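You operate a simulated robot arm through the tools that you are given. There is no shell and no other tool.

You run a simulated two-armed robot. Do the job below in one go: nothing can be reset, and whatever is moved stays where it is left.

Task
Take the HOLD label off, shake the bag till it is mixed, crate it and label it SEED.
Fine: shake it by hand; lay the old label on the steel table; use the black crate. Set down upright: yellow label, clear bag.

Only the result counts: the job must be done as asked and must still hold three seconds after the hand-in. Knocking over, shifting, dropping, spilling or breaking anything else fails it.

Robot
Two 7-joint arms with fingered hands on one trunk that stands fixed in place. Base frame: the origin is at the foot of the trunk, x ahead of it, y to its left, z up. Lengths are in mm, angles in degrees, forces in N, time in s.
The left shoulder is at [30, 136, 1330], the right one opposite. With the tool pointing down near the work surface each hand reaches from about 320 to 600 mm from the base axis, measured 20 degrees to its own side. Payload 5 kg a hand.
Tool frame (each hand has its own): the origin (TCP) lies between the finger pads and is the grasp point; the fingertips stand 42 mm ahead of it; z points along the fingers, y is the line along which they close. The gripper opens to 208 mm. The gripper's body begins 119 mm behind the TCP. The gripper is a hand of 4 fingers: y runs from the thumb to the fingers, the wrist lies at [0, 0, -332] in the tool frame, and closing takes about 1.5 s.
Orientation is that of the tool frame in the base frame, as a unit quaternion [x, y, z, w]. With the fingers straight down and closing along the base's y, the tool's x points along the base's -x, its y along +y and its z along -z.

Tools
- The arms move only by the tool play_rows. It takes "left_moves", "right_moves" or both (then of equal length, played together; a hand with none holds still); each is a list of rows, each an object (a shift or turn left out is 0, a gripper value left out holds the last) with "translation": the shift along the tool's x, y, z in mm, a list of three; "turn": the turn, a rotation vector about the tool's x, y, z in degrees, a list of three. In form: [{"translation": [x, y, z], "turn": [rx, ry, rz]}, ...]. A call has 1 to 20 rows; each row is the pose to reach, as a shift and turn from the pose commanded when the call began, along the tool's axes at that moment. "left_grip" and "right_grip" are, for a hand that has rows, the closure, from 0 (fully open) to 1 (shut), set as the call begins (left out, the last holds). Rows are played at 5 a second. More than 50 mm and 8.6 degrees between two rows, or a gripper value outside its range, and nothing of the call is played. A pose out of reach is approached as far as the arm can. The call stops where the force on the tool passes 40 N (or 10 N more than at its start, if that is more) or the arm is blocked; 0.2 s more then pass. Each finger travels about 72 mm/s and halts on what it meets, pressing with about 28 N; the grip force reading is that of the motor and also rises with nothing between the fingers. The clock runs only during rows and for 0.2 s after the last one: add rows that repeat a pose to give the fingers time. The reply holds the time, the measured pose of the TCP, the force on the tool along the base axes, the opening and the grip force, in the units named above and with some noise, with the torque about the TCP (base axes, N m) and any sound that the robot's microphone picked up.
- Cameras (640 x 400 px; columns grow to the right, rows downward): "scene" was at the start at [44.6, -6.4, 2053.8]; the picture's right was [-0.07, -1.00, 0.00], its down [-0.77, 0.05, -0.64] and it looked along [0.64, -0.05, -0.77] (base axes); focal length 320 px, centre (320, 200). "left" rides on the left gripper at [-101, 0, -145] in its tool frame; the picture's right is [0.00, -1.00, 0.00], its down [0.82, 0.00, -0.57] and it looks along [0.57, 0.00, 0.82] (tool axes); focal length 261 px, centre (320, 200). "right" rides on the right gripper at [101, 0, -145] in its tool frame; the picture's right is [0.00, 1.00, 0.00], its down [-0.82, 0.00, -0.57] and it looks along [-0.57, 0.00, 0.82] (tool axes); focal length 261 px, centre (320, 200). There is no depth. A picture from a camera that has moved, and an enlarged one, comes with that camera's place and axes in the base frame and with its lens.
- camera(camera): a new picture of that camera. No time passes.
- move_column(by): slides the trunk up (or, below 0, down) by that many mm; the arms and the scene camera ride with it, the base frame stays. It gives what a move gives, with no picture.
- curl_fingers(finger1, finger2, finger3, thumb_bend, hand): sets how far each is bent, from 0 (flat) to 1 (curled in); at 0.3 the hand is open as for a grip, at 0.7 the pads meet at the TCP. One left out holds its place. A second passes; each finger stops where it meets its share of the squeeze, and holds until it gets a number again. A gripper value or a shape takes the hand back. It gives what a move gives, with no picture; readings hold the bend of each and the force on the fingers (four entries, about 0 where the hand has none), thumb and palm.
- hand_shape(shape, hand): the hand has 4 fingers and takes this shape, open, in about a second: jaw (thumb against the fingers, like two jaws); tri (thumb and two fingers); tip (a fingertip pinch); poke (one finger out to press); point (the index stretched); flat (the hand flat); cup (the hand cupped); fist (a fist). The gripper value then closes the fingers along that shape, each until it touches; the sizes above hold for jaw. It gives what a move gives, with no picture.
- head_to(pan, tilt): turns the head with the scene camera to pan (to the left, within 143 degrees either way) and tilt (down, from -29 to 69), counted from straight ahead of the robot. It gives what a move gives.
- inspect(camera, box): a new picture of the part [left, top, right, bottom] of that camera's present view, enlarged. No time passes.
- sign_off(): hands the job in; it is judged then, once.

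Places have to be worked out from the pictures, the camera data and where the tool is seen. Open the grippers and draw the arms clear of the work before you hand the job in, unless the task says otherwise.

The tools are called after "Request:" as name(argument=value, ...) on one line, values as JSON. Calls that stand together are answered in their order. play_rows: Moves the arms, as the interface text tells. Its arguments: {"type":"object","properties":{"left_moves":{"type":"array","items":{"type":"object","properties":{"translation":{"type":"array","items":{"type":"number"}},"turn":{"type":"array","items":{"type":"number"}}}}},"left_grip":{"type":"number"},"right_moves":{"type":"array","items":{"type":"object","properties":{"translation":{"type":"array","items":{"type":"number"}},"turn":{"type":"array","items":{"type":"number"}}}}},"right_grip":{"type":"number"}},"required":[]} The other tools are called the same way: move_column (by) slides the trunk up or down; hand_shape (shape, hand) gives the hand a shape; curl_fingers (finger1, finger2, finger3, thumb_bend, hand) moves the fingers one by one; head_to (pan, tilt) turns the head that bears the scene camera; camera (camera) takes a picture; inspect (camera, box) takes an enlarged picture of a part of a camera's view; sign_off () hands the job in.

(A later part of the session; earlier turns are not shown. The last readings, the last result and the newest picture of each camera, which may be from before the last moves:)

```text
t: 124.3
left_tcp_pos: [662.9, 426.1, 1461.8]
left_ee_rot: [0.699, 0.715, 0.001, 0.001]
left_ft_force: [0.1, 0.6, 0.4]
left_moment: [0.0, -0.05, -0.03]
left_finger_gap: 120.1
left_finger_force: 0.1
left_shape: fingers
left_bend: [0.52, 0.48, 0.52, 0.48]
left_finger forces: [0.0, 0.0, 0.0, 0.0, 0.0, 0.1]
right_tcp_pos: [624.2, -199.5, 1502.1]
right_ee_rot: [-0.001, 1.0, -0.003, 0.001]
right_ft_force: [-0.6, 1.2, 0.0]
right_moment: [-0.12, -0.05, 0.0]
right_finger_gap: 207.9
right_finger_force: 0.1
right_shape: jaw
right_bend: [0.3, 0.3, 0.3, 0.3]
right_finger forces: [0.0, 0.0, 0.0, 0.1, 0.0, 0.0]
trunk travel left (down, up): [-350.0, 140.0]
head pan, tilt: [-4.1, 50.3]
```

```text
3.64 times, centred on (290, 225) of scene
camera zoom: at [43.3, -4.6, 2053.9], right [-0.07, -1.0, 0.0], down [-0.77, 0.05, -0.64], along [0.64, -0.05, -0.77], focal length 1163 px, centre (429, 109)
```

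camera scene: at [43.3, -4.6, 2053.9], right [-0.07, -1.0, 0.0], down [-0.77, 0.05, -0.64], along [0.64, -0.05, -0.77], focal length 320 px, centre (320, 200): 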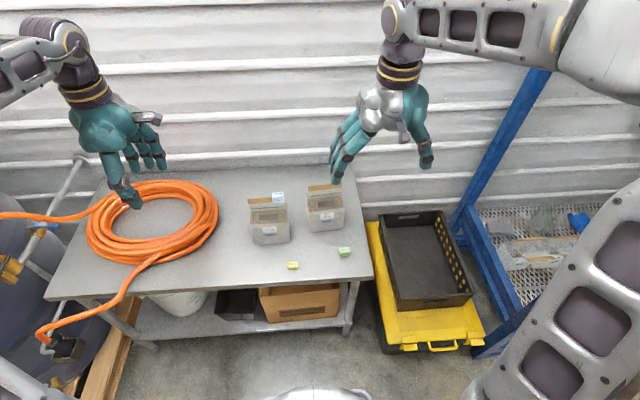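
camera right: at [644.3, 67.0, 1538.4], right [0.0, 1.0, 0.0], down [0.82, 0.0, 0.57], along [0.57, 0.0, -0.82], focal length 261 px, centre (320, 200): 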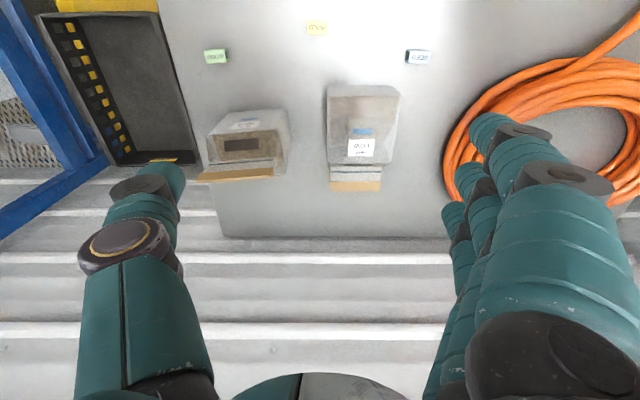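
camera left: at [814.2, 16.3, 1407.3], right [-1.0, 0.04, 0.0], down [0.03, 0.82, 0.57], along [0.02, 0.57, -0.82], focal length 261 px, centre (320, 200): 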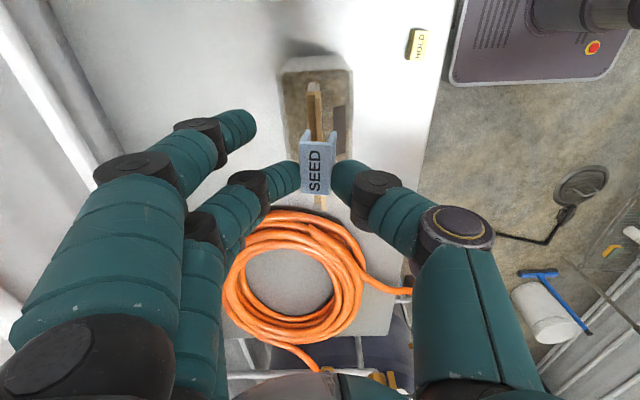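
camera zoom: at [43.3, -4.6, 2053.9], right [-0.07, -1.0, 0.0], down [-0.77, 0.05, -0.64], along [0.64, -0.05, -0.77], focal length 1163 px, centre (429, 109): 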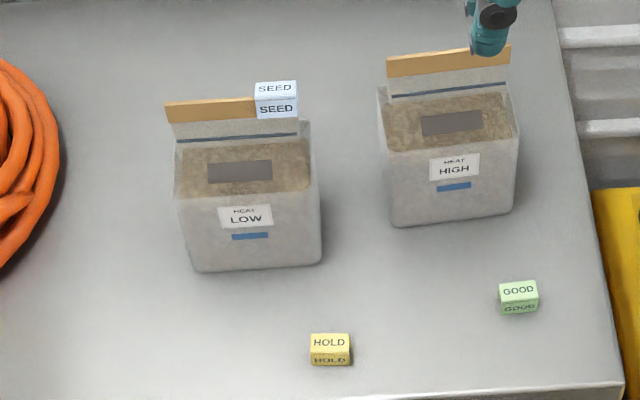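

SEED sits on the header just as HOLD did. Before gripping the bag for crating, I study the black crate from both cameras to fix its position and floor height.

Request:
inspect(camera="scene", box=[360, 190, 500, 340])

Request:
camera(camera="right")

Request:
inspect(camera="right", box=[120, 20, 320, 200])

```text
2.67 times, centred on (430, 265) of scene
camera zoom: at [43.3, -4.6, 2053.9], right [-0.07, -1.0, 0.0], down [-0.77, 0.05, -0.64], along [0.64, -0.05, -0.77], focal length 853 px, centre (27, 27)
```

zoom: 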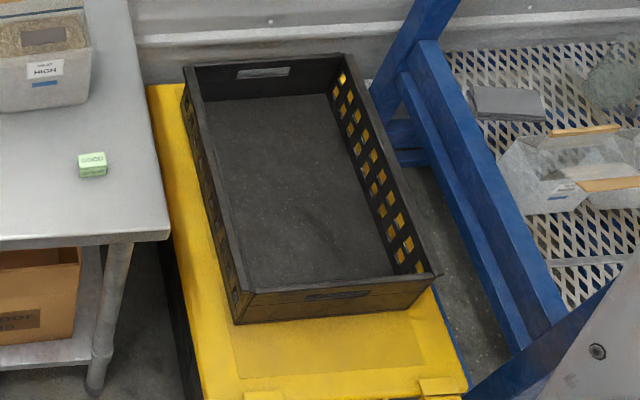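

```text
taken
camera right: at [523.6, -198.1, 1646.6], right [0.0, 1.0, 0.0], down [0.82, 0.0, 0.57], along [0.57, 0.0, -0.82], focal length 261 px, centre (320, 200)
```

right: 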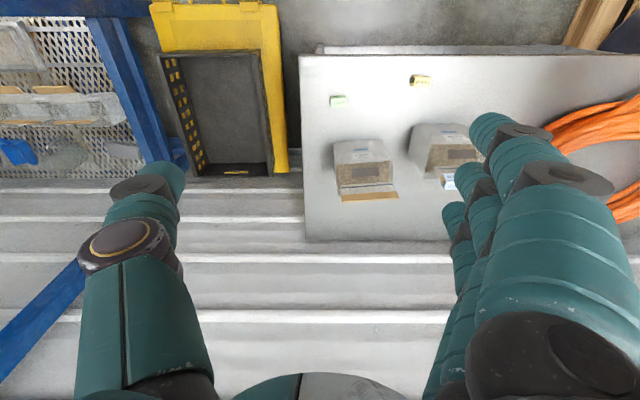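

```text
2.22 times, centred on (220, 110) of right
camera zoom: at [523.6, -198.1, 1646.6], right [0.0, 1.0, 0.0], down [0.82, 0.0, 0.57], along [0.57, 0.0, -0.82], focal length 579 px, centre (542, 400)
```

zoom: 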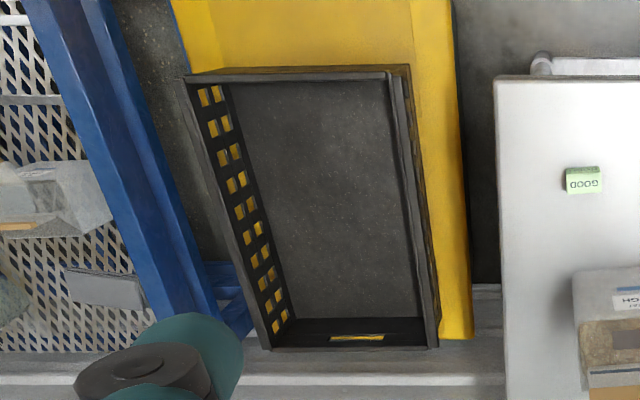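

The crate's rim is at z≈600 with its near-left corner at about (619, −412), and its floor is roughly z 460–470. I now turn the right hand 90° so it can grip the bag front-to-back from above.

Request:
play_rows(right_moves=[{"translation": [0, 0, 0], "turn": [0, 0, 8]}, {"translation": [0, 0, 0], "turn": [0, 0, 16]}, {"translation": [0, 0, 0], "turn": [0, 0, 24]}, {"translation": [0, 0, 0], "turn": [0, 0, 32]}, {"translation": [0, 0, 0], "turn": [0, 0, 40]}, {"translation": [0, 0, 0], "turn": [0, 0, 48]}, {"translation": [0, 0, 0], "turn": [0, 0, 56]}, {"translation": [0, 0, 0], "turn": [0, 0, 64]}, {"translation": [0, 0, 0], "turn": [0, 0, 72]}, {"translation": [0, 0, 0], "turn": [0, 0, 80]}, {"translation": [0, 0, 0], "turn": [0, 0, 88]}, {"translation": [0, 0, 0], "turn": [0, 0, 90]}])

Request:
camera(camera="scene")

Request:
camera(camera="right")

```text
t: 126.9
left_tcp_pos: [664.1, 424.4, 1460.4]
left_ee_rot: [0.698, 0.716, 0.0, 0.001]
left_ft_force: [-0.4, 0.9, 0.3]
left_moment: [0.01, 0.01, 0.03]
left_finger_gap: 120.0
left_finger_force: 0.0
left_shape: fingers
left_bend: [0.52, 0.48, 0.52, 0.48]
left_finger forces: [0.1, 0.0, 0.1, 0.0, 0.0, 0.1]
right_tcp_pos: [624.5, -203.5, 1503.6]
right_ee_rot: [0.706, 0.708, -0.001, 0.002]
right_ft_force: [0.9, 0.4, 0.5]
right_moment: [-0.01, 0.02, -0.01]
right_finger_gap: 208.1
right_finger_force: 0.1
right_shape: jaw
right_bend: [0.3, 0.3, 0.3, 0.3]
right_finger forces: [0.0, 0.0, 0.0, 0.0, 0.1, 0.0]
trunk travel left (down, up): [-350.0, 140.0]
head pan, tilt: [-4.1, 50.3]
```

```text
taken
camera scene: at [44.7, -6.3, 2053.8], right [-0.07, -1.0, 0.0], down [-0.77, 0.05, -0.64], along [0.64, -0.05, -0.77], focal length 320 px, centre (320, 200)
```

scene: 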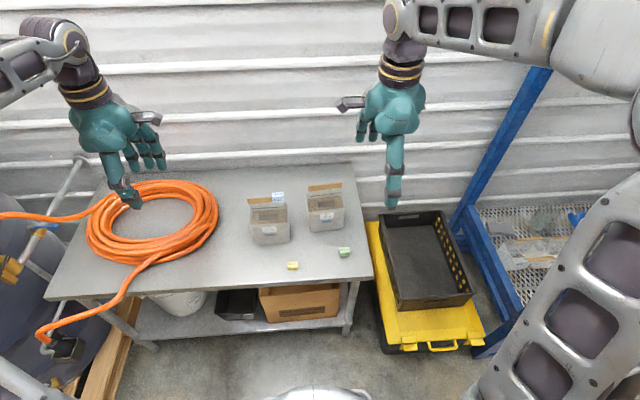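

```text
taken
camera right: at [626.0, -101.3, 1647.8], right [1.0, 0.0, 0.0], down [0.0, -0.82, 0.57], along [0.0, -0.57, -0.82], focal length 261 px, centre (320, 200)
```

right: 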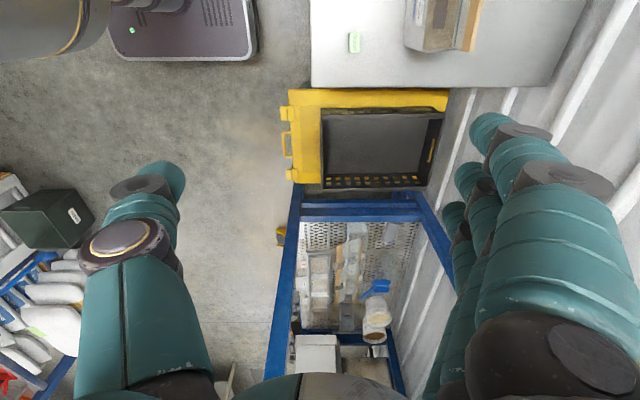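

The turn works, and this camera now sees the crate from a new angle. I zoom in to refine its position and depth.

Request:
inspect(camera="right", box=[280, 80, 460, 200])

```text
3.33 times, centred on (370, 140) of right
camera zoom: at [626.0, -101.3, 1647.8], right [1.0, 0.0, 0.0], down [0.0, -0.82, 0.57], along [0.0, -0.57, -0.82], focal length 869 px, centre (153, 400)
```

zoom: 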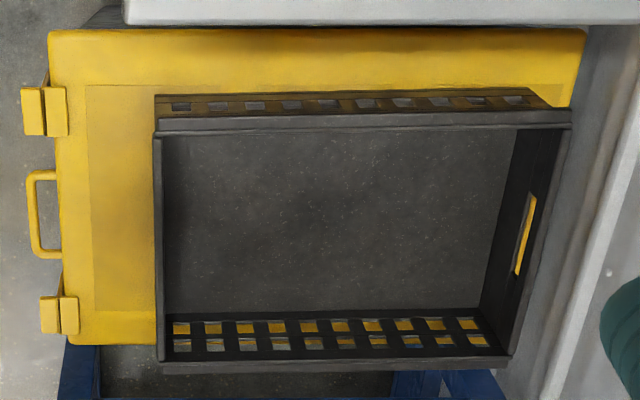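

The crate interior spans about x 640–1110 and y −436 to −760, with its floor near z 480. I move the right hand above the LOW bag.

Request:
play_rows(right_moves=[{"translation": [34, 19, 12]}, {"translation": [69, 39, 28]}, {"translation": [103, 58, 45]}, {"translation": [138, 78, 62]}, {"translation": [172, 97, 79]}, {"translation": [207, 117, 96]}, {"translation": [241, 136, 113]}, {"translation": [276, 156, 130]}, {"translation": [310, 175, 147]}, {"translation": [345, 194, 163]}, {"translation": [345, 194, 163]}])

Request:
camera(camera="right")

Request:
camera(camera="scene")

```text
t: 129.3
left_tcp_pos: [663.1, 423.0, 1463.0]
left_ee_rot: [0.698, 0.716, 0.002, 0.0]
left_ft_force: [-0.2, -1.4, 0.3]
left_moment: [0.12, -0.07, 0.0]
left_finger_gap: 120.1
left_finger_force: 0.0
left_shape: fingers
left_bend: [0.52, 0.48, 0.52, 0.48]
left_finger forces: [0.1, 0.0, 0.0, 0.0, 0.0, 0.0]
right_tcp_pos: [817.6, 138.7, 1341.4]
right_ee_rot: [0.706, 0.708, 0.0, 0.001]
right_ft_force: [-1.3, -0.8, 0.8]
right_moment: [0.07, -0.07, 0.0]
right_finger_gap: 207.9
right_finger_force: 0.0
right_shape: jaw
right_bend: [0.3, 0.3, 0.3, 0.3]
right_finger forces: [0.0, 0.0, 0.0, 0.0, 0.1, 0.0]
trunk travel left (down, up): [-350.0, 140.0]
head pan, tilt: [-4.1, 50.3]
```

```text
taken
camera right: at [818.5, 240.7, 1486.2], right [1.0, 0.0, 0.0], down [0.0, -0.82, 0.57], along [0.0, -0.57, -0.82], focal length 261 px, centre (320, 200)
```

right: 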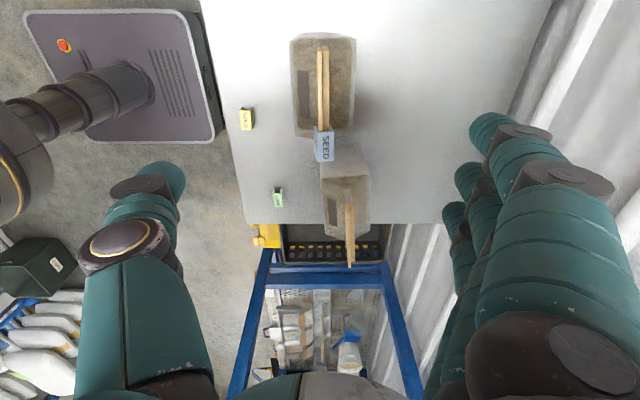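

```text
taken
camera scene: at [43.2, -8.3, 2053.9], right [-0.07, -1.0, 0.0], down [-0.77, 0.06, -0.64], along [0.64, -0.04, -0.77], focal length 320 px, centre (320, 200)
```

scene: 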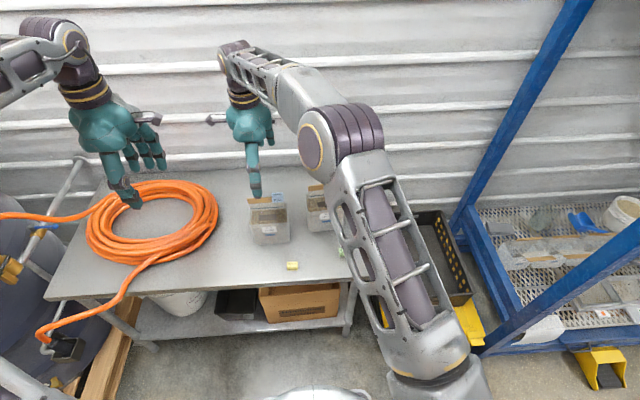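

I zoom to centre the hand over the bag, front-to-back and sideways.

Request:
inspect(camera="right", box=[270, 20, 390, 180])

```text
2.50 times, centred on (330, 100) of right
camera zoom: at [818.5, 240.7, 1486.2], right [1.0, 0.0, 0.0], down [0.0, -0.82, 0.57], along [0.0, -0.57, -0.82], focal length 652 px, centre (295, 450)
```

zoom: 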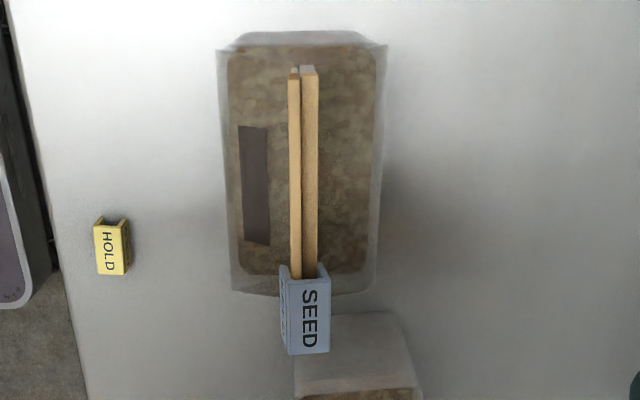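

The bag centre is at about x 823.5, y 142. I shift 5 mm and descend to z≈1130, checking clearance above the SEED clip.

Request:
play_rows(right_moves=[{"translation": [3, 5, 40]}, {"translation": [3, 5, 80]}, {"translation": [3, 5, 120]}, {"translation": [3, 5, 160]}, {"translation": [3, 5, 200]}, {"translation": [3, 5, 210]}, {"translation": [3, 5, 210]}])

Request:
camera(camera="right")

Request:
inspect(camera="scene", box=[210, 130, 350, 260])

```text
t: 130.9
left_tcp_pos: [663.1, 426.1, 1459.7]
left_ee_rot: [0.697, 0.717, 0.001, 0.0]
left_ft_force: [0.7, 0.3, 0.7]
left_moment: [0.01, 0.0, 0.0]
left_finger_gap: 120.2
left_finger_force: 0.1
left_shape: fingers
left_bend: [0.52, 0.48, 0.52, 0.48]
left_finger forces: [0.1, 0.0, 0.0, 0.0, 0.0, 0.0]
right_tcp_pos: [820.8, 145.1, 1126.8]
right_ee_rot: [0.706, 0.709, -0.001, 0.002]
right_ft_force: [-0.8, -0.4, -0.8]
right_moment: [-0.03, 0.03, 0.0]
right_finger_gap: 208.0
right_finger_force: 0.1
right_shape: jaw
right_bend: [0.3, 0.3, 0.3, 0.3]
right_finger forces: [0.0, 0.0, 0.1, 0.0, 0.0, 0.0]
trunk travel left (down, up): [-350.0, 140.0]
head pan, tilt: [-4.1, 50.3]
```

```text
taken
camera right: at [821.9, 246.7, 1271.4], right [1.0, 0.0, 0.0], down [0.0, -0.82, 0.57], along [0.0, -0.57, -0.82], focal length 261 px, centre (320, 200)
```

right: 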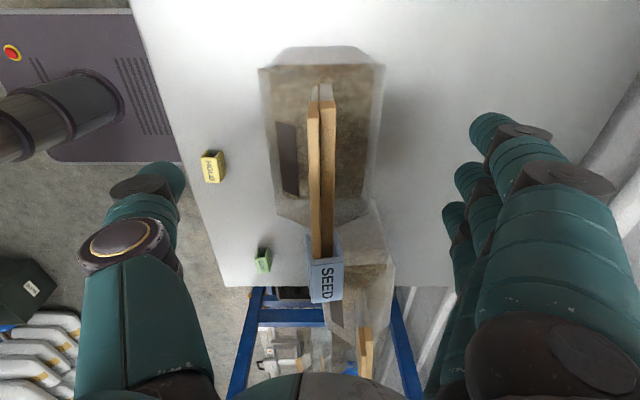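

```text
3.08 times, centred on (280, 195) of scene
camera zoom: at [44.7, -6.2, 2053.8], right [-0.07, -1.0, 0.0], down [-0.77, 0.05, -0.64], along [0.64, -0.05, -0.77], focal length 984 px, centre (443, 215)
```

zoom: 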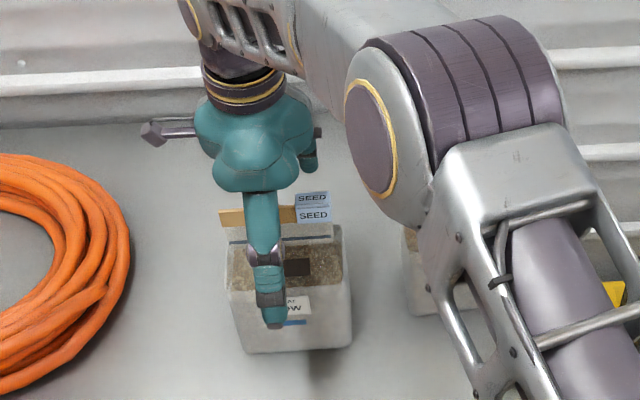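

Clearance around SEED looks fine. I descend further with a small centring shift.

Request:
play_rows(right_moves=[{"translation": [-2, 2, 20]}, {"translation": [-3, 2, 40]}, {"translation": [-3, 2, 60]}, {"translation": [-3, 2, 60]}])

Request:
camera(camera="right")

Request:
inspect(camera="scene", box=[230, 150, 330, 250])

```text
t: 131.9
left_tcp_pos: [663.2, 425.4, 1461.1]
left_ee_rot: [0.698, 0.716, 0.0, 0.001]
left_ft_force: [-0.1, -0.2, -0.7]
left_moment: [0.01, -0.01, -0.01]
left_finger_gap: 120.1
left_finger_force: 0.0
left_shape: fingers
left_bend: [0.52, 0.48, 0.52, 0.48]
left_finger forces: [0.0, 0.0, 0.0, 0.0, 0.0, 0.1]
right_tcp_pos: [827.1, 140.3, 1069.9]
right_ee_rot: [0.706, 0.708, -0.001, 0.002]
right_ft_force: [-0.2, -0.7, -0.5]
right_moment: [0.01, -0.04, -0.03]
right_finger_gap: 207.9
right_finger_force: 0.1
right_shape: jaw
right_bend: [0.3, 0.3, 0.3, 0.3]
right_finger forces: [0.1, 0.0, 0.0, 0.0, 0.0, 0.0]
trunk travel left (down, up): [-350.0, 140.0]
head pan, tilt: [-4.1, 50.3]
```

```text
taken
camera right: at [827.3, 242.9, 1213.1], right [1.0, 0.0, 0.0], down [0.0, -0.82, 0.57], along [0.0, -0.57, -0.82], focal length 261 px, centre (320, 200)
```

right: 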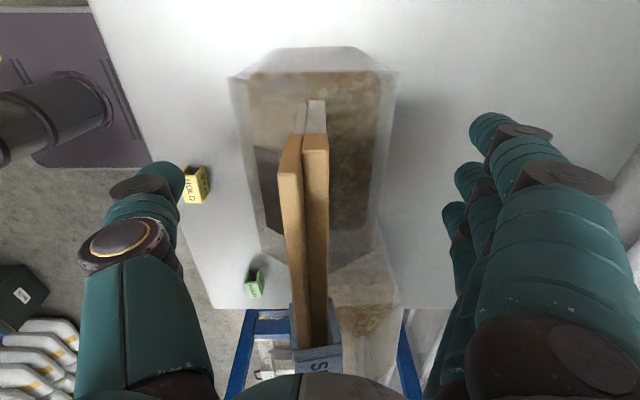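

```text
4.00 times, centred on (280, 200) of scene
camera zoom: at [44.5, -6.4, 2053.8], right [-0.07, -1.0, 0.0], down [-0.77, 0.05, -0.64], along [0.64, -0.05, -0.77], focal length 1280 px, centre (480, 200)
```

zoom: 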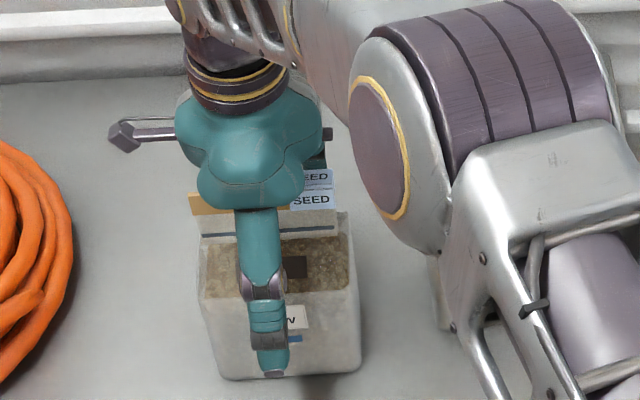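

The hand is about 4 mm too far from the robot. I correct that and descend the last 22 mm, watching for palm contact.

Request:
play_rows(right_moves=[{"translation": [0, -4, 5]}, {"translation": [0, -4, 12]}, {"translation": [0, -4, 18]}, {"translation": [0, -4, 23]}, {"translation": [0, -4, 23]}])

Request:
camera(camera="right")

Request:
inspect(camera="scene", box=[230, 150, 330, 250])

```text
t: 133.1
left_tcp_pos: [663.6, 425.5, 1460.7]
left_ee_rot: [0.698, 0.716, 0.0, 0.0]
left_ft_force: [-0.5, -0.6, 0.0]
left_moment: [0.0, 0.02, 0.0]
left_finger_gap: 119.8
left_finger_force: 0.0
left_shape: fingers
left_bend: [0.52, 0.48, 0.52, 0.48]
left_finger forces: [0.1, 0.0, 0.0, 0.1, 0.1, 0.1]
right_tcp_pos: [822.6, 139.8, 1045.9]
right_ee_rot: [0.706, 0.708, -0.001, 0.003]
right_ft_force: [-0.9, 0.6, -0.2]
right_moment: [0.01, 0.02, 0.01]
right_finger_gap: 207.8
right_finger_force: 0.0
right_shape: jaw
right_bend: [0.3, 0.3, 0.3, 0.3]
right_finger forces: [0.1, 0.1, 0.0, 0.1, 0.0, 0.0]
trunk travel left (down, up): [-350.0, 140.0]
head pan, tilt: [-4.1, 50.3]
```

```text
taken
camera right: at [822.2, 242.4, 1189.8], right [1.0, 0.0, 0.0], down [0.0, -0.82, 0.57], along [0.0, -0.57, -0.82], focal length 261 px, centre (320, 200)
```

right: 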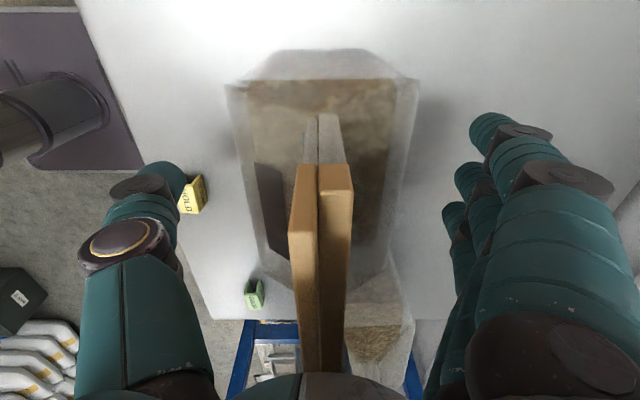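

```text
4.00 times, centred on (280, 200) of scene
camera zoom: at [44.7, -6.2, 2053.8], right [-0.07, -1.0, 0.0], down [-0.77, 0.05, -0.64], along [0.64, -0.05, -0.77], focal length 1280 px, centre (480, 200)
```

zoom: 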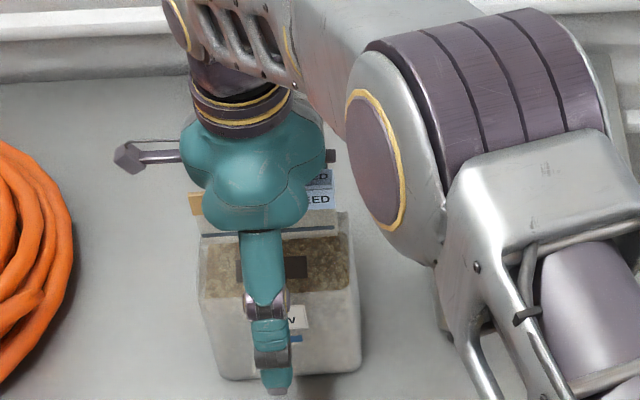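

No contact, and the header is dead centre. I close on the front and back faces.

Request:
play_rows(right_grip=1, right_moves=[{"translation": [0, 0, 0]}, {"translation": [0, 0, 0]}, {"translation": [0, 0, 0]}, {"translation": [0, 0, 0]}, {"translation": [0, 0, 0]}, {"translation": [0, 0, 0]}, {"translation": [0, 0, 0]}, {"translation": [0, 0, 0]}])

Request:
camera(camera="right")

Request:
inspect(camera="scene", box=[230, 150, 330, 250])

```text
t: 134.9
left_tcp_pos: [664.4, 425.8, 1460.5]
left_ee_rot: [0.698, 0.716, 0.001, 0.001]
left_ft_force: [0.4, 0.4, 0.4]
left_moment: [-0.01, 0.0, 0.03]
left_finger_gap: 119.9
left_finger_force: 0.1
left_shape: fingers
left_bend: [0.52, 0.48, 0.52, 0.48]
left_finger forces: [0.0, 0.0, 0.0, 0.1, 0.0, 0.1]
right_tcp_pos: [821.5, 140.7, 1044.9]
right_ee_rot: [0.706, 0.708, -0.001, 0.003]
right_ft_force: [1.2, 0.2, -0.5]
right_moment: [0.01, -0.07, -0.04]
right_finger_gap: 93.7
right_finger_force: 27.7
right_shape: jaw
right_bend: [0.73, 0.73, 0.73, 0.7]
right_finger forces: [8.7, 8.6, 8.5, 0.1, 24.6, 0.0]
trunk travel left (down, up): [-350.0, 140.0]
head pan, tilt: [-4.1, 50.3]
```

```text
taken
camera right: at [822.2, 242.5, 1189.6], right [1.0, 0.0, 0.0], down [0.0, -0.82, 0.57], along [0.0, -0.57, -0.82], focal length 261 px, centre (320, 200)
```

right: 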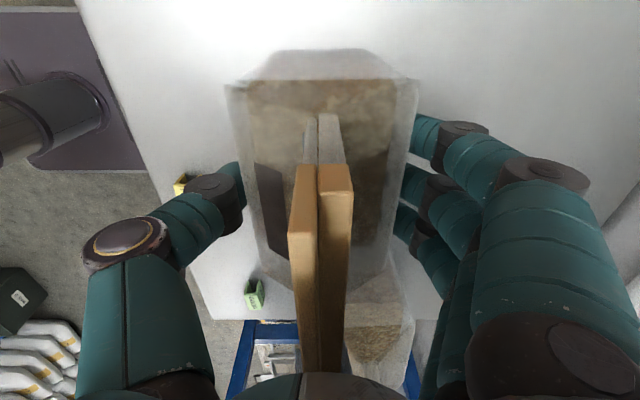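

```text
4.00 times, centred on (280, 200) of scene
camera zoom: at [45.1, -6.1, 2053.8], right [-0.07, -1.0, 0.0], down [-0.77, 0.05, -0.64], along [0.64, -0.05, -0.77], focal length 1280 px, centre (480, 200)
```

zoom: 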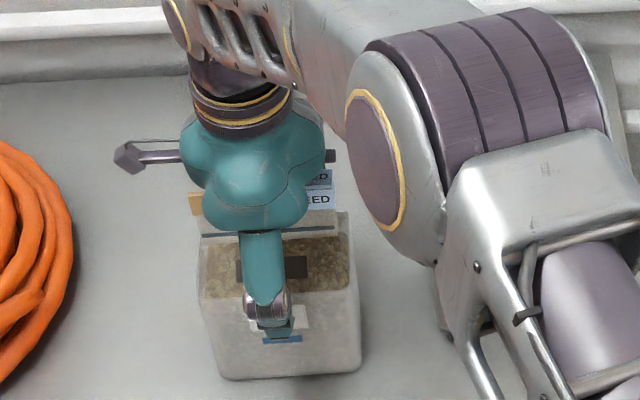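

Gap 94 mm with even forces, a full-depth grip. I lift 15 mm slowly and hold to check for slip.

Request:
play_rows(right_moves=[{"translation": [0, 0, -3]}, {"translation": [0, 0, -6]}, {"translation": [0, 0, -10]}, {"translation": [0, 0, -15]}, {"translation": [0, 0, -15]}, {"translation": [0, 0, -15]}, {"translation": [0, 0, -15]}, {"translation": [0, 0, -15]}, {"translation": [0, 0, -15]}, {"translation": [0, 0, -15]}])

Request:
camera(camera="right")

Request:
inspect(camera="scene", box=[230, 150, 330, 250])

```text
t: 137.1
left_tcp_pos: [664.2, 426.0, 1460.7]
left_ee_rot: [0.698, 0.717, 0.0, -0.001]
left_ft_force: [-0.2, 0.5, -0.7]
left_moment: [0.0, -0.02, -0.02]
left_finger_gap: 119.8
left_finger_force: 0.1
left_shape: fingers
left_bend: [0.52, 0.48, 0.52, 0.48]
left_finger forces: [0.0, 0.1, 0.0, 0.0, 0.0, 0.1]
right_tcp_pos: [822.8, 139.3, 1061.3]
right_ee_rot: [0.706, 0.708, -0.001, 0.001]
right_ft_force: [0.7, 0.9, -13.1]
right_moment: [0.0, 0.04, 0.0]
right_finger_gap: 94.0
right_finger_force: 28.6
right_shape: jaw
right_bend: [0.73, 0.73, 0.73, 0.7]
right_finger forces: [8.5, 8.5, 8.4, 0.0, 25.8, 0.1]
trunk travel left (down, up): [-350.0, 140.0]
head pan, tilt: [-4.1, 50.3]
```

```text
taken
camera right: at [822.5, 242.1, 1204.7], right [1.0, 0.0, 0.0], down [0.0, -0.82, 0.57], along [0.0, -0.57, -0.82], focal length 261 px, centre (320, 200)
```

right: 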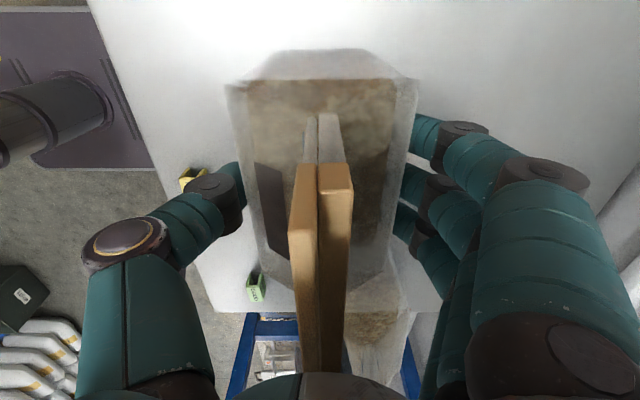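

```text
4.00 times, centred on (280, 200) of scene
camera zoom: at [46.1, -5.9, 2053.7], right [-0.07, -1.0, 0.0], down [-0.77, 0.05, -0.64], along [0.64, -0.05, -0.77], focal length 1280 px, centre (480, 200)
```

zoom: 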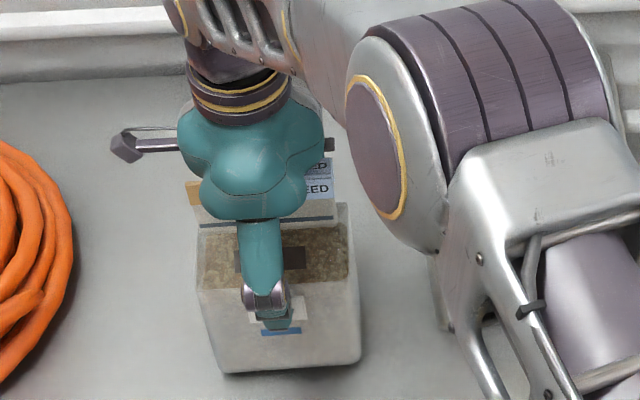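

The hold is rigid: 13.1 N carried with no swing. I raise the bag 80 mm and draw it back toward the robot to pass in front of the HIGH bag.

Request:
play_rows(right_moves=[{"translation": [0, 0, -10]}, {"translation": [0, 0, -25]}, {"translation": [0, 0, -45]}, {"translation": [0, 0, -65]}, {"translation": [0, 0, -82]}, {"translation": [0, -10, -90]}, {"translation": [0, -28, -95]}, {"translation": [0, -48, -100]}, {"translation": [0, -68, -100]}, {"translation": [0, -88, -100]}, {"translation": [0, -106, -100]}, {"translation": [0, -118, -100]}, {"translation": [0, -122, -100]}, {"translation": [0, -122, -100]}])

Request:
camera(camera="scene")

Request:
camera(camera="right")

```text
t: 140.1
left_tcp_pos: [664.7, 425.1, 1459.3]
left_ee_rot: [0.698, 0.716, -0.001, 0.0]
left_ft_force: [0.4, 0.3, 0.2]
left_moment: [-0.01, 0.04, -0.01]
left_finger_gap: 120.0
left_finger_force: 0.1
left_shape: fingers
left_bend: [0.52, 0.48, 0.52, 0.48]
left_finger forces: [0.0, 0.1, 0.0, 0.0, 0.0, 0.0]
right_tcp_pos: [700.3, 140.4, 1161.5]
right_ee_rot: [0.706, 0.708, -0.001, 0.001]
right_ft_force: [-0.7, -0.6, -12.4]
right_moment: [-0.04, 0.08, 0.0]
right_finger_gap: 93.6
right_finger_force: 27.8
right_shape: jaw
right_bend: [0.73, 0.73, 0.73, 0.7]
right_finger forces: [8.7, 8.6, 8.5, 0.0, 25.9, 0.1]
trunk travel left (down, up): [-350.0, 140.0]
head pan, tilt: [-4.1, 50.3]
```

```text
taken
camera scene: at [46.2, -5.9, 2053.7], right [-0.07, -1.0, 0.0], down [-0.77, 0.05, -0.64], along [0.64, -0.05, -0.77], focal length 320 px, centre (320, 200)
```

scene: 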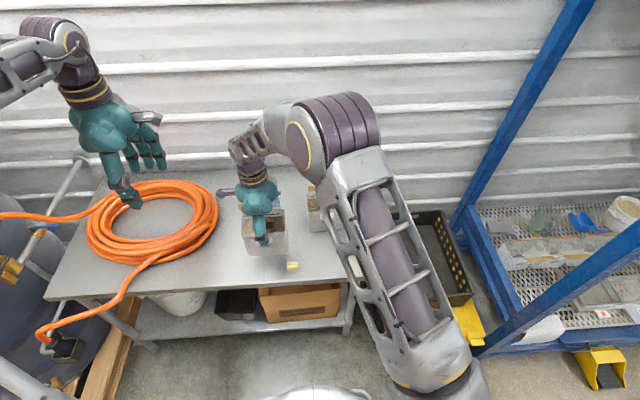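

```text
taken
camera right: at [701.1, 242.4, 1305.5], right [1.0, 0.0, 0.0], down [0.0, -0.82, 0.57], along [0.0, -0.57, -0.82], focal length 261 px, centre (320, 200)
```

right: 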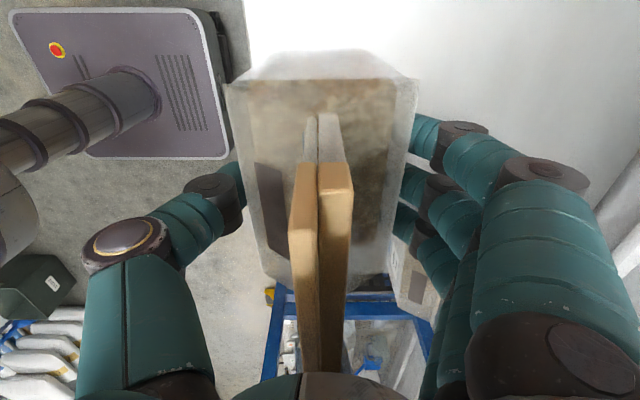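

The bag rides steadily. I carry it to the right in front of the HIGH bag, well above GOOD, in moderate steps.

Request:
play_rows(right_moves=[{"translation": [-8, -3, 0]}, {"translation": [-24, -6, 0]}, {"translation": [-48, -8, 0]}, {"translation": [-76, -8, 0]}, {"translation": [-104, -8, 0]}, {"translation": [-132, -8, 0]}, {"translation": [-160, -8, 0]}, {"translation": [-188, -8, 0]}, {"translation": [-216, -8, 0]}, {"translation": [-244, -8, 0]}, {"translation": [-272, -8, 0]}, {"translation": [-300, -8, 0]}, {"translation": [-328, -8, 0]}, {"translation": [-354, -8, 0]}, {"translation": [-376, -8, 0]}, {"translation": [-390, -8, 0]}, {"translation": [-394, -8, 0]}, {"translation": [-394, -8, 0]}])

Request:
camera(camera="scene")

Request:
camera(camera="right")

```text
t: 143.9
left_tcp_pos: [662.6, 425.0, 1461.4]
left_ee_rot: [0.698, 0.716, 0.0, -0.001]
left_ft_force: [0.4, 0.8, 0.6]
left_moment: [0.01, 0.0, -0.02]
left_finger_gap: 120.0
left_finger_force: 0.1
left_shape: fingers
left_bend: [0.52, 0.48, 0.52, 0.48]
left_finger forces: [0.0, 0.0, 0.1, 0.0, 0.0, 0.1]
right_tcp_pos: [692.3, -253.5, 1162.1]
right_ee_rot: [0.706, 0.708, -0.001, 0.001]
right_ft_force: [-0.1, -1.0, -13.1]
right_moment: [-0.04, 0.05, 0.02]
right_finger_gap: 93.7
right_finger_force: 28.4
right_shape: jaw
right_bend: [0.73, 0.73, 0.73, 0.7]
right_finger forces: [8.6, 8.6, 8.5, 0.0, 25.7, 0.1]
trunk travel left (down, up): [-350.0, 140.0]
head pan, tilt: [-4.1, 50.3]
```

```text
taken
camera scene: at [45.7, -6.7, 2053.7], right [-0.07, -1.0, 0.0], down [-0.77, 0.05, -0.64], along [0.64, -0.05, -0.77], focal length 320 px, centre (320, 200)
```

scene: 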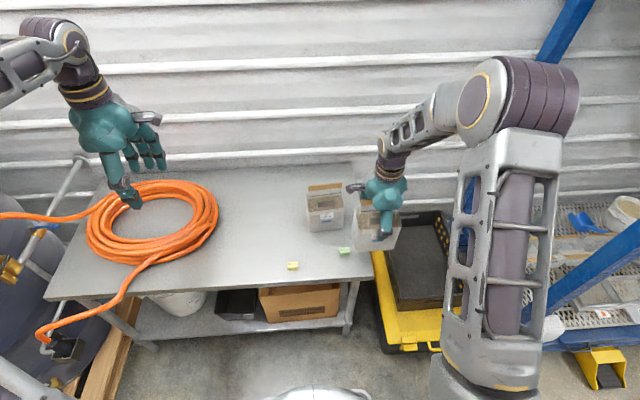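

```text
taken
camera right: at [692.5, -151.6, 1306.0], right [1.0, 0.0, 0.0], down [0.0, -0.82, 0.57], along [0.0, -0.57, -0.82], focal length 261 px, centre (320, 200)
```

right: 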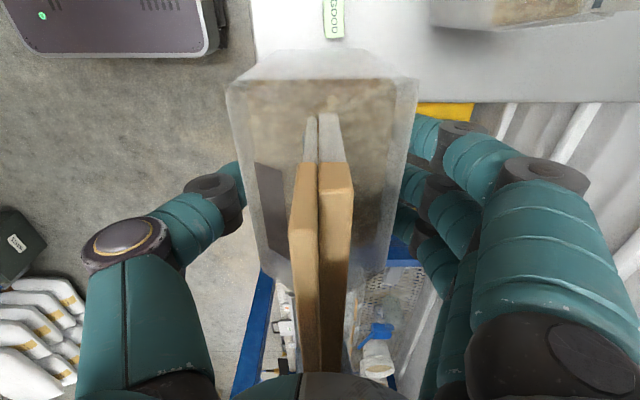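

Clear of the table items. I continue over the crate to about x 765, y −545.

Request:
play_rows(right_moves=[{"translation": [-8, 1, 0]}, {"translation": [-24, 4, 0]}, {"translation": [-48, 10, 0]}, {"translation": [-74, 17, 0]}, {"translation": [-100, 24, 0]}, {"translation": [-126, 31, 0]}, {"translation": [-152, 38, 0]}, {"translation": [-178, 45, 0]}, {"translation": [-204, 52, 0]}, {"translation": [-230, 59, 0]}, {"translation": [-256, 65, 0]}, {"translation": [-276, 70, 0]}, {"translation": [-288, 73, 0]}, {"translation": [-292, 73, 0]}, {"translation": [-292, 73, 0]}])

Request:
camera(camera="scene")

Request:
camera(camera="right")

```text
t: 147.1
left_tcp_pos: [665.8, 424.0, 1459.9]
left_ee_rot: [0.698, 0.716, 0.001, -0.002]
left_ft_force: [-0.3, -0.6, 0.5]
left_moment: [-0.01, 0.01, 0.01]
left_finger_gap: 120.0
left_finger_force: 0.0
left_shape: fingers
left_bend: [0.52, 0.48, 0.52, 0.48]
left_finger forces: [0.0, 0.1, 0.1, 0.0, 0.0, 0.1]
right_tcp_pos: [768.2, -545.4, 1164.0]
right_ee_rot: [0.706, 0.709, -0.002, 0.001]
right_ft_force: [-0.1, -0.1, -13.0]
right_moment: [-0.03, 0.03, 0.01]
right_finger_gap: 93.7
right_finger_force: 28.1
right_shape: jaw
right_bend: [0.73, 0.73, 0.73, 0.7]
right_finger forces: [8.5, 8.5, 8.5, 0.0, 25.4, 0.1]
trunk travel left (down, up): [-350.0, 140.0]
head pan, tilt: [-4.1, 50.3]
```

```text
taken
camera scene: at [46.0, -7.4, 2053.7], right [-0.07, -1.0, 0.0], down [-0.77, 0.05, -0.64], along [0.64, -0.04, -0.77], focal length 320 px, centre (320, 200)
```

scene: 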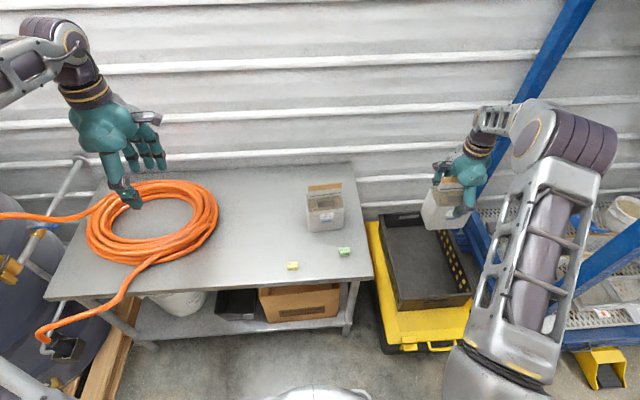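

```text
taken
camera right: at [768.0, -443.7, 1307.9], right [1.0, 0.0, 0.0], down [0.0, -0.82, 0.57], along [0.0, -0.57, -0.82], focal length 261 px, centre (320, 200)
```

right: 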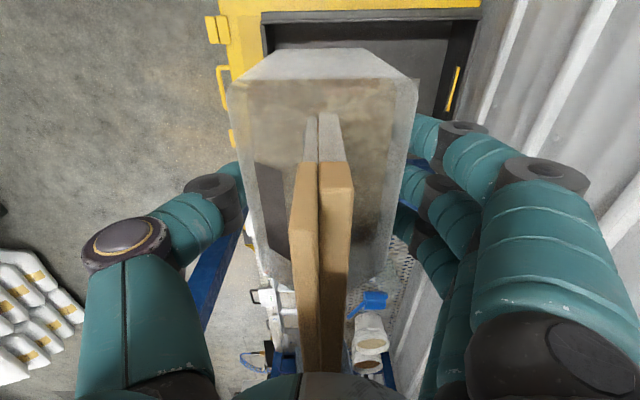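

The bag hangs over the crate. I zoom this view to check its position relative to the crate walls.

Request:
inspect(camera="right", box=[210, 0, 500, 130])

Request:
inspect(camera="scene", box=[360, 100, 540, 340])

```text
2.21 times, centred on (355, 65) of right
camera zoom: at [768.0, -443.7, 1307.9], right [1.0, 0.0, 0.0], down [0.0, -0.82, 0.57], along [0.0, -0.57, -0.82], focal length 575 px, centre (243, 498)
```

zoom: 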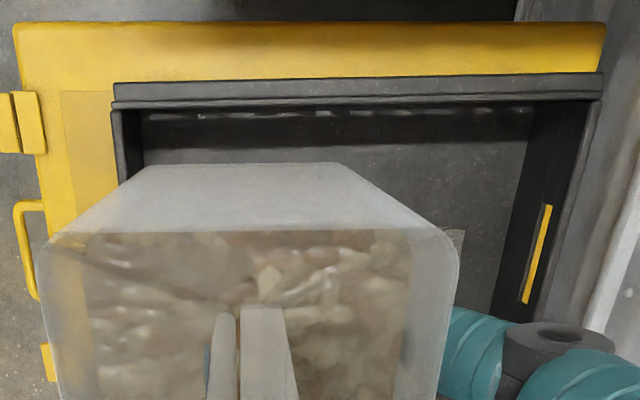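

```text
1.67 times, centred on (450, 220) of scene
camera zoom: at [46.0, -7.4, 2053.7], right [-0.07, -1.0, 0.0], down [-0.77, 0.05, -0.64], along [0.64, -0.04, -0.77], focal length 533 px, centre (103, 167)
```

zoom: 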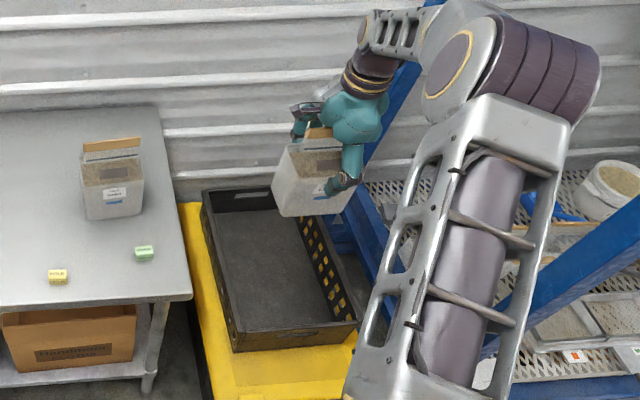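

The bag is over the crate. I shift 30 mm deeper in −y for wall clearance, then lower the trunk in a small first step to see how it behaves.

Request:
play_rows(right_moves=[{"translation": [-8, 0, 0]}, {"translation": [-20, 0, 0]}, {"translation": [-30, 0, 0]}, {"translation": [-30, 0, 0]}])

Request:
move_column(by=-60)

Request:
camera(camera="right")

Request:
camera(camera="scene")

```text
t: 148.1
left_tcp_pos: [665.7, 425.4, 1460.3]
left_ee_rot: [0.697, 0.717, 0.0, -0.001]
left_ft_force: [0.4, -0.7, -0.1]
left_moment: [0.02, 0.0, 0.0]
left_finger_gap: 120.0
left_finger_force: 0.0
left_shape: fingers
left_bend: [0.52, 0.48, 0.52, 0.48]
left_finger forces: [0.0, 0.0, 0.0, 0.0, 0.0, 0.0]
right_tcp_pos: [767.4, -576.5, 1163.3]
right_ee_rot: [0.706, 0.708, -0.001, 0.001]
right_ft_force: [0.2, -0.2, -12.1]
right_moment: [-0.03, 0.05, 0.03]
right_finger_gap: 93.7
right_finger_force: 28.6
right_shape: jaw
right_bend: [0.73, 0.73, 0.73, 0.7]
right_finger forces: [8.5, 8.5, 8.4, 0.1, 25.5, 0.1]
trunk travel left (down, up): [-350.0, 140.0]
head pan, tilt: [-4.1, 50.3]
```

```text
t: 149.1
left_tcp_pos: [664.2, 424.8, 1401.5]
left_ee_rot: [0.697, 0.717, 0.001, 0.001]
left_ft_force: [-0.2, -0.8, 0.5]
left_moment: [-0.01, -0.04, 0.01]
left_finger_gap: 119.8
left_finger_force: 0.0
left_shape: fingers
left_bend: [0.52, 0.48, 0.52, 0.48]
left_finger forces: [0.0, 0.1, 0.0, 0.0, 0.0, 0.0]
right_tcp_pos: [767.8, -576.5, 1104.0]
right_ee_rot: [0.705, 0.709, 0.0, 0.002]
right_ft_force: [-0.8, -1.0, -12.1]
right_moment: [0.0, 0.04, 0.01]
right_finger_gap: 93.6
right_finger_force: 28.2
right_shape: jaw
right_bend: [0.73, 0.73, 0.73, 0.7]
right_finger forces: [8.4, 8.5, 8.5, 0.1, 25.4, 0.1]
trunk travel left (down, up): [-290.0, 200.0]
head pan, tilt: [-4.1, 50.3]
```

```text
taken
camera right: at [768.3, -474.1, 1248.3], right [1.0, 0.0, 0.0], down [0.0, -0.82, 0.57], along [0.0, -0.57, -0.82], focal length 261 px, centre (320, 200)
```

right: 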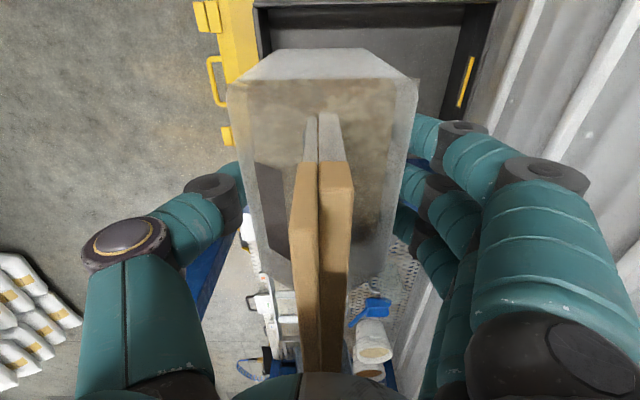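

```text
taken
camera scene: at [45.7, -7.3, 1994.0], right [-0.07, -1.0, 0.0], down [-0.77, 0.05, -0.64], along [0.64, -0.04, -0.77], focal length 320 px, centre (320, 200)
```

scene: 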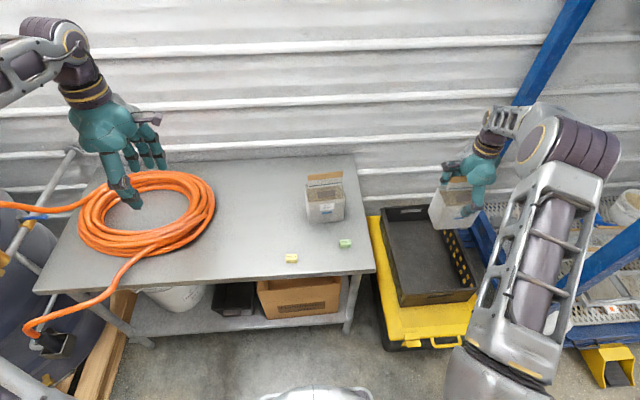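

The trunk moves smoothly and the bag is steady. I lower it further in two stages.

Request:
move_column(by=-120)

Request:
camera(camera="scene")

Request:
camera(camera="right")

```text
t: 150.6
left_tcp_pos: [663.0, 424.3, 1280.6]
left_ee_rot: [0.698, 0.716, 0.001, 0.0]
left_ft_force: [0.6, 0.1, 0.7]
left_moment: [-0.02, -0.02, -0.03]
left_finger_gap: 120.0
left_finger_force: 0.0
left_shape: fingers
left_bend: [0.52, 0.48, 0.52, 0.48]
left_finger forces: [0.0, 0.0, 0.1, 0.0, 0.1, 0.1]
right_tcp_pos: [766.4, -575.7, 984.2]
right_ee_rot: [0.706, 0.708, 0.0, 0.002]
right_ft_force: [-0.1, 1.5, -13.3]
right_moment: [-0.03, 0.05, 0.02]
right_finger_gap: 93.8
right_finger_force: 27.7
right_shape: jaw
right_bend: [0.73, 0.73, 0.73, 0.7]
right_finger forces: [8.5, 8.4, 8.3, 0.1, 25.4, 0.0]
trunk travel left (down, up): [-170.0, 320.0]
head pan, tilt: [-4.1, 50.3]
```

```text
taken
camera scene: at [45.4, -7.3, 1874.0], right [-0.07, -1.0, 0.0], down [-0.77, 0.05, -0.64], along [0.64, -0.04, -0.77], focal length 320 px, centre (320, 200)
```

scene: 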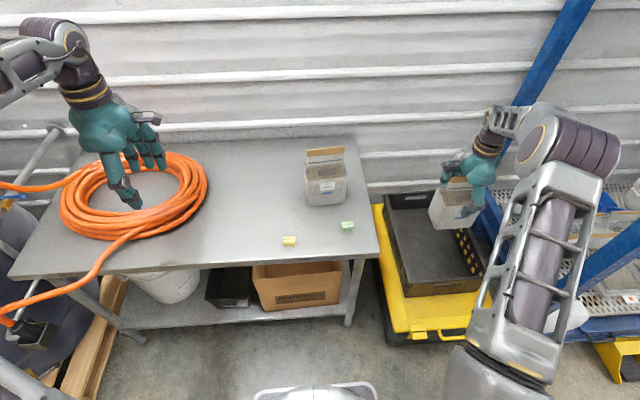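

```text
taken
camera right: at [768.0, -474.0, 1128.4], right [1.0, 0.0, 0.0], down [0.0, -0.82, 0.57], along [0.0, -0.57, -0.82], focal length 261 px, centre (320, 200)
```

right: 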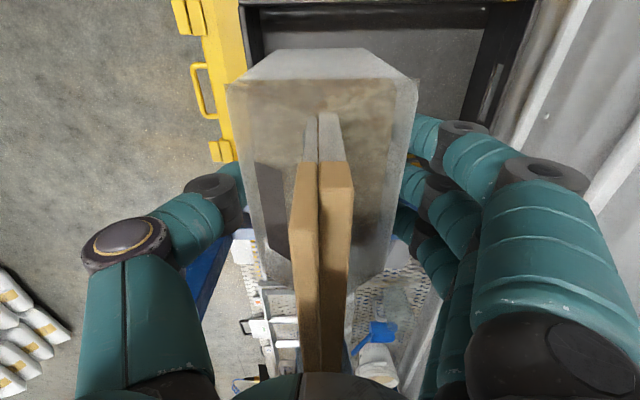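

All steady. I lower the trunk another 120 mm.

Request:
move_column(by=-120)

Request:
camera(camera="scene")

Request:
inspect(camera="scene", box=[370, 130, 510, 310])

Request:
inspect(camera="right", box=[210, 0, 560, 130])

```text
t: 152.1
left_tcp_pos: [663.3, 423.4, 1161.3]
left_ee_rot: [0.698, 0.716, 0.002, 0.0]
left_ft_force: [-0.9, 1.0, 0.3]
left_moment: [0.02, -0.05, 0.0]
left_finger_gap: 120.0
left_finger_force: 0.0
left_shape: fingers
left_bend: [0.52, 0.48, 0.52, 0.48]
left_finger forces: [0.0, 0.1, 0.1, 0.1, 0.0, 0.0]
right_tcp_pos: [766.7, -575.6, 864.0]
right_ee_rot: [0.706, 0.709, -0.002, 0.002]
right_ft_force: [0.5, -0.1, -11.7]
right_moment: [-0.03, 0.02, -0.01]
right_finger_gap: 93.5
right_finger_force: 27.3
right_shape: jaw
right_bend: [0.73, 0.73, 0.73, 0.7]
right_finger forces: [8.5, 8.6, 8.4, 0.0, 25.5, 0.0]
trunk travel left (down, up): [-50.0, 440.0]
head pan, tilt: [-4.1, 50.3]
```

```text
taken
camera scene: at [45.2, -7.2, 1754.0], right [-0.07, -1.0, 0.0], down [-0.77, 0.05, -0.64], along [0.64, -0.04, -0.77], focal length 320 px, centre (320, 200)
```

scene: 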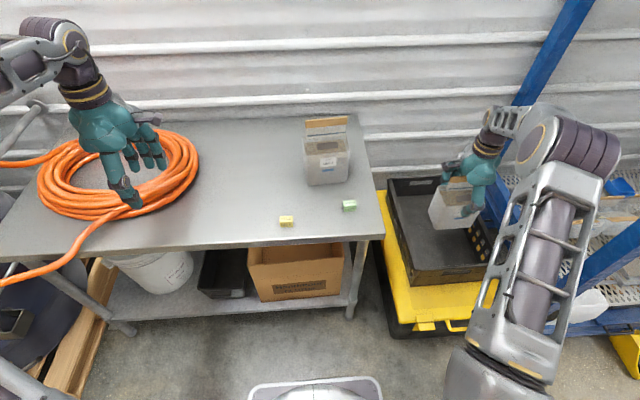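

```text
2.22 times, centred on (440, 220) of scene
camera zoom: at [45.2, -7.2, 1754.0], right [-0.07, -1.0, 0.0], down [-0.77, 0.05, -0.64], along [0.64, -0.04, -0.77], focal length 711 px, centre (53, 156)
```

zoom: 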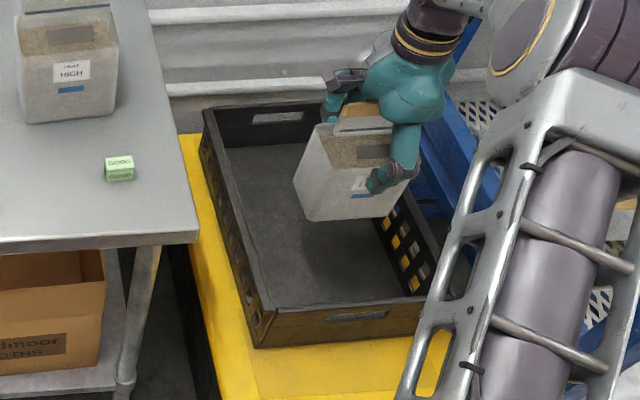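

```text
1.83 times, centred on (385, 65) of right
camera zoom: at [767.9, -474.0, 1008.5], right [1.0, 0.0, 0.0], down [0.0, -0.82, 0.57], along [0.0, -0.57, -0.82], focal length 477 px, centre (201, 447)
```

zoom: 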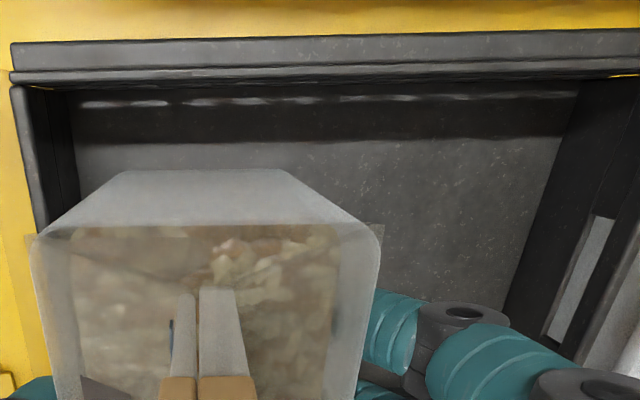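

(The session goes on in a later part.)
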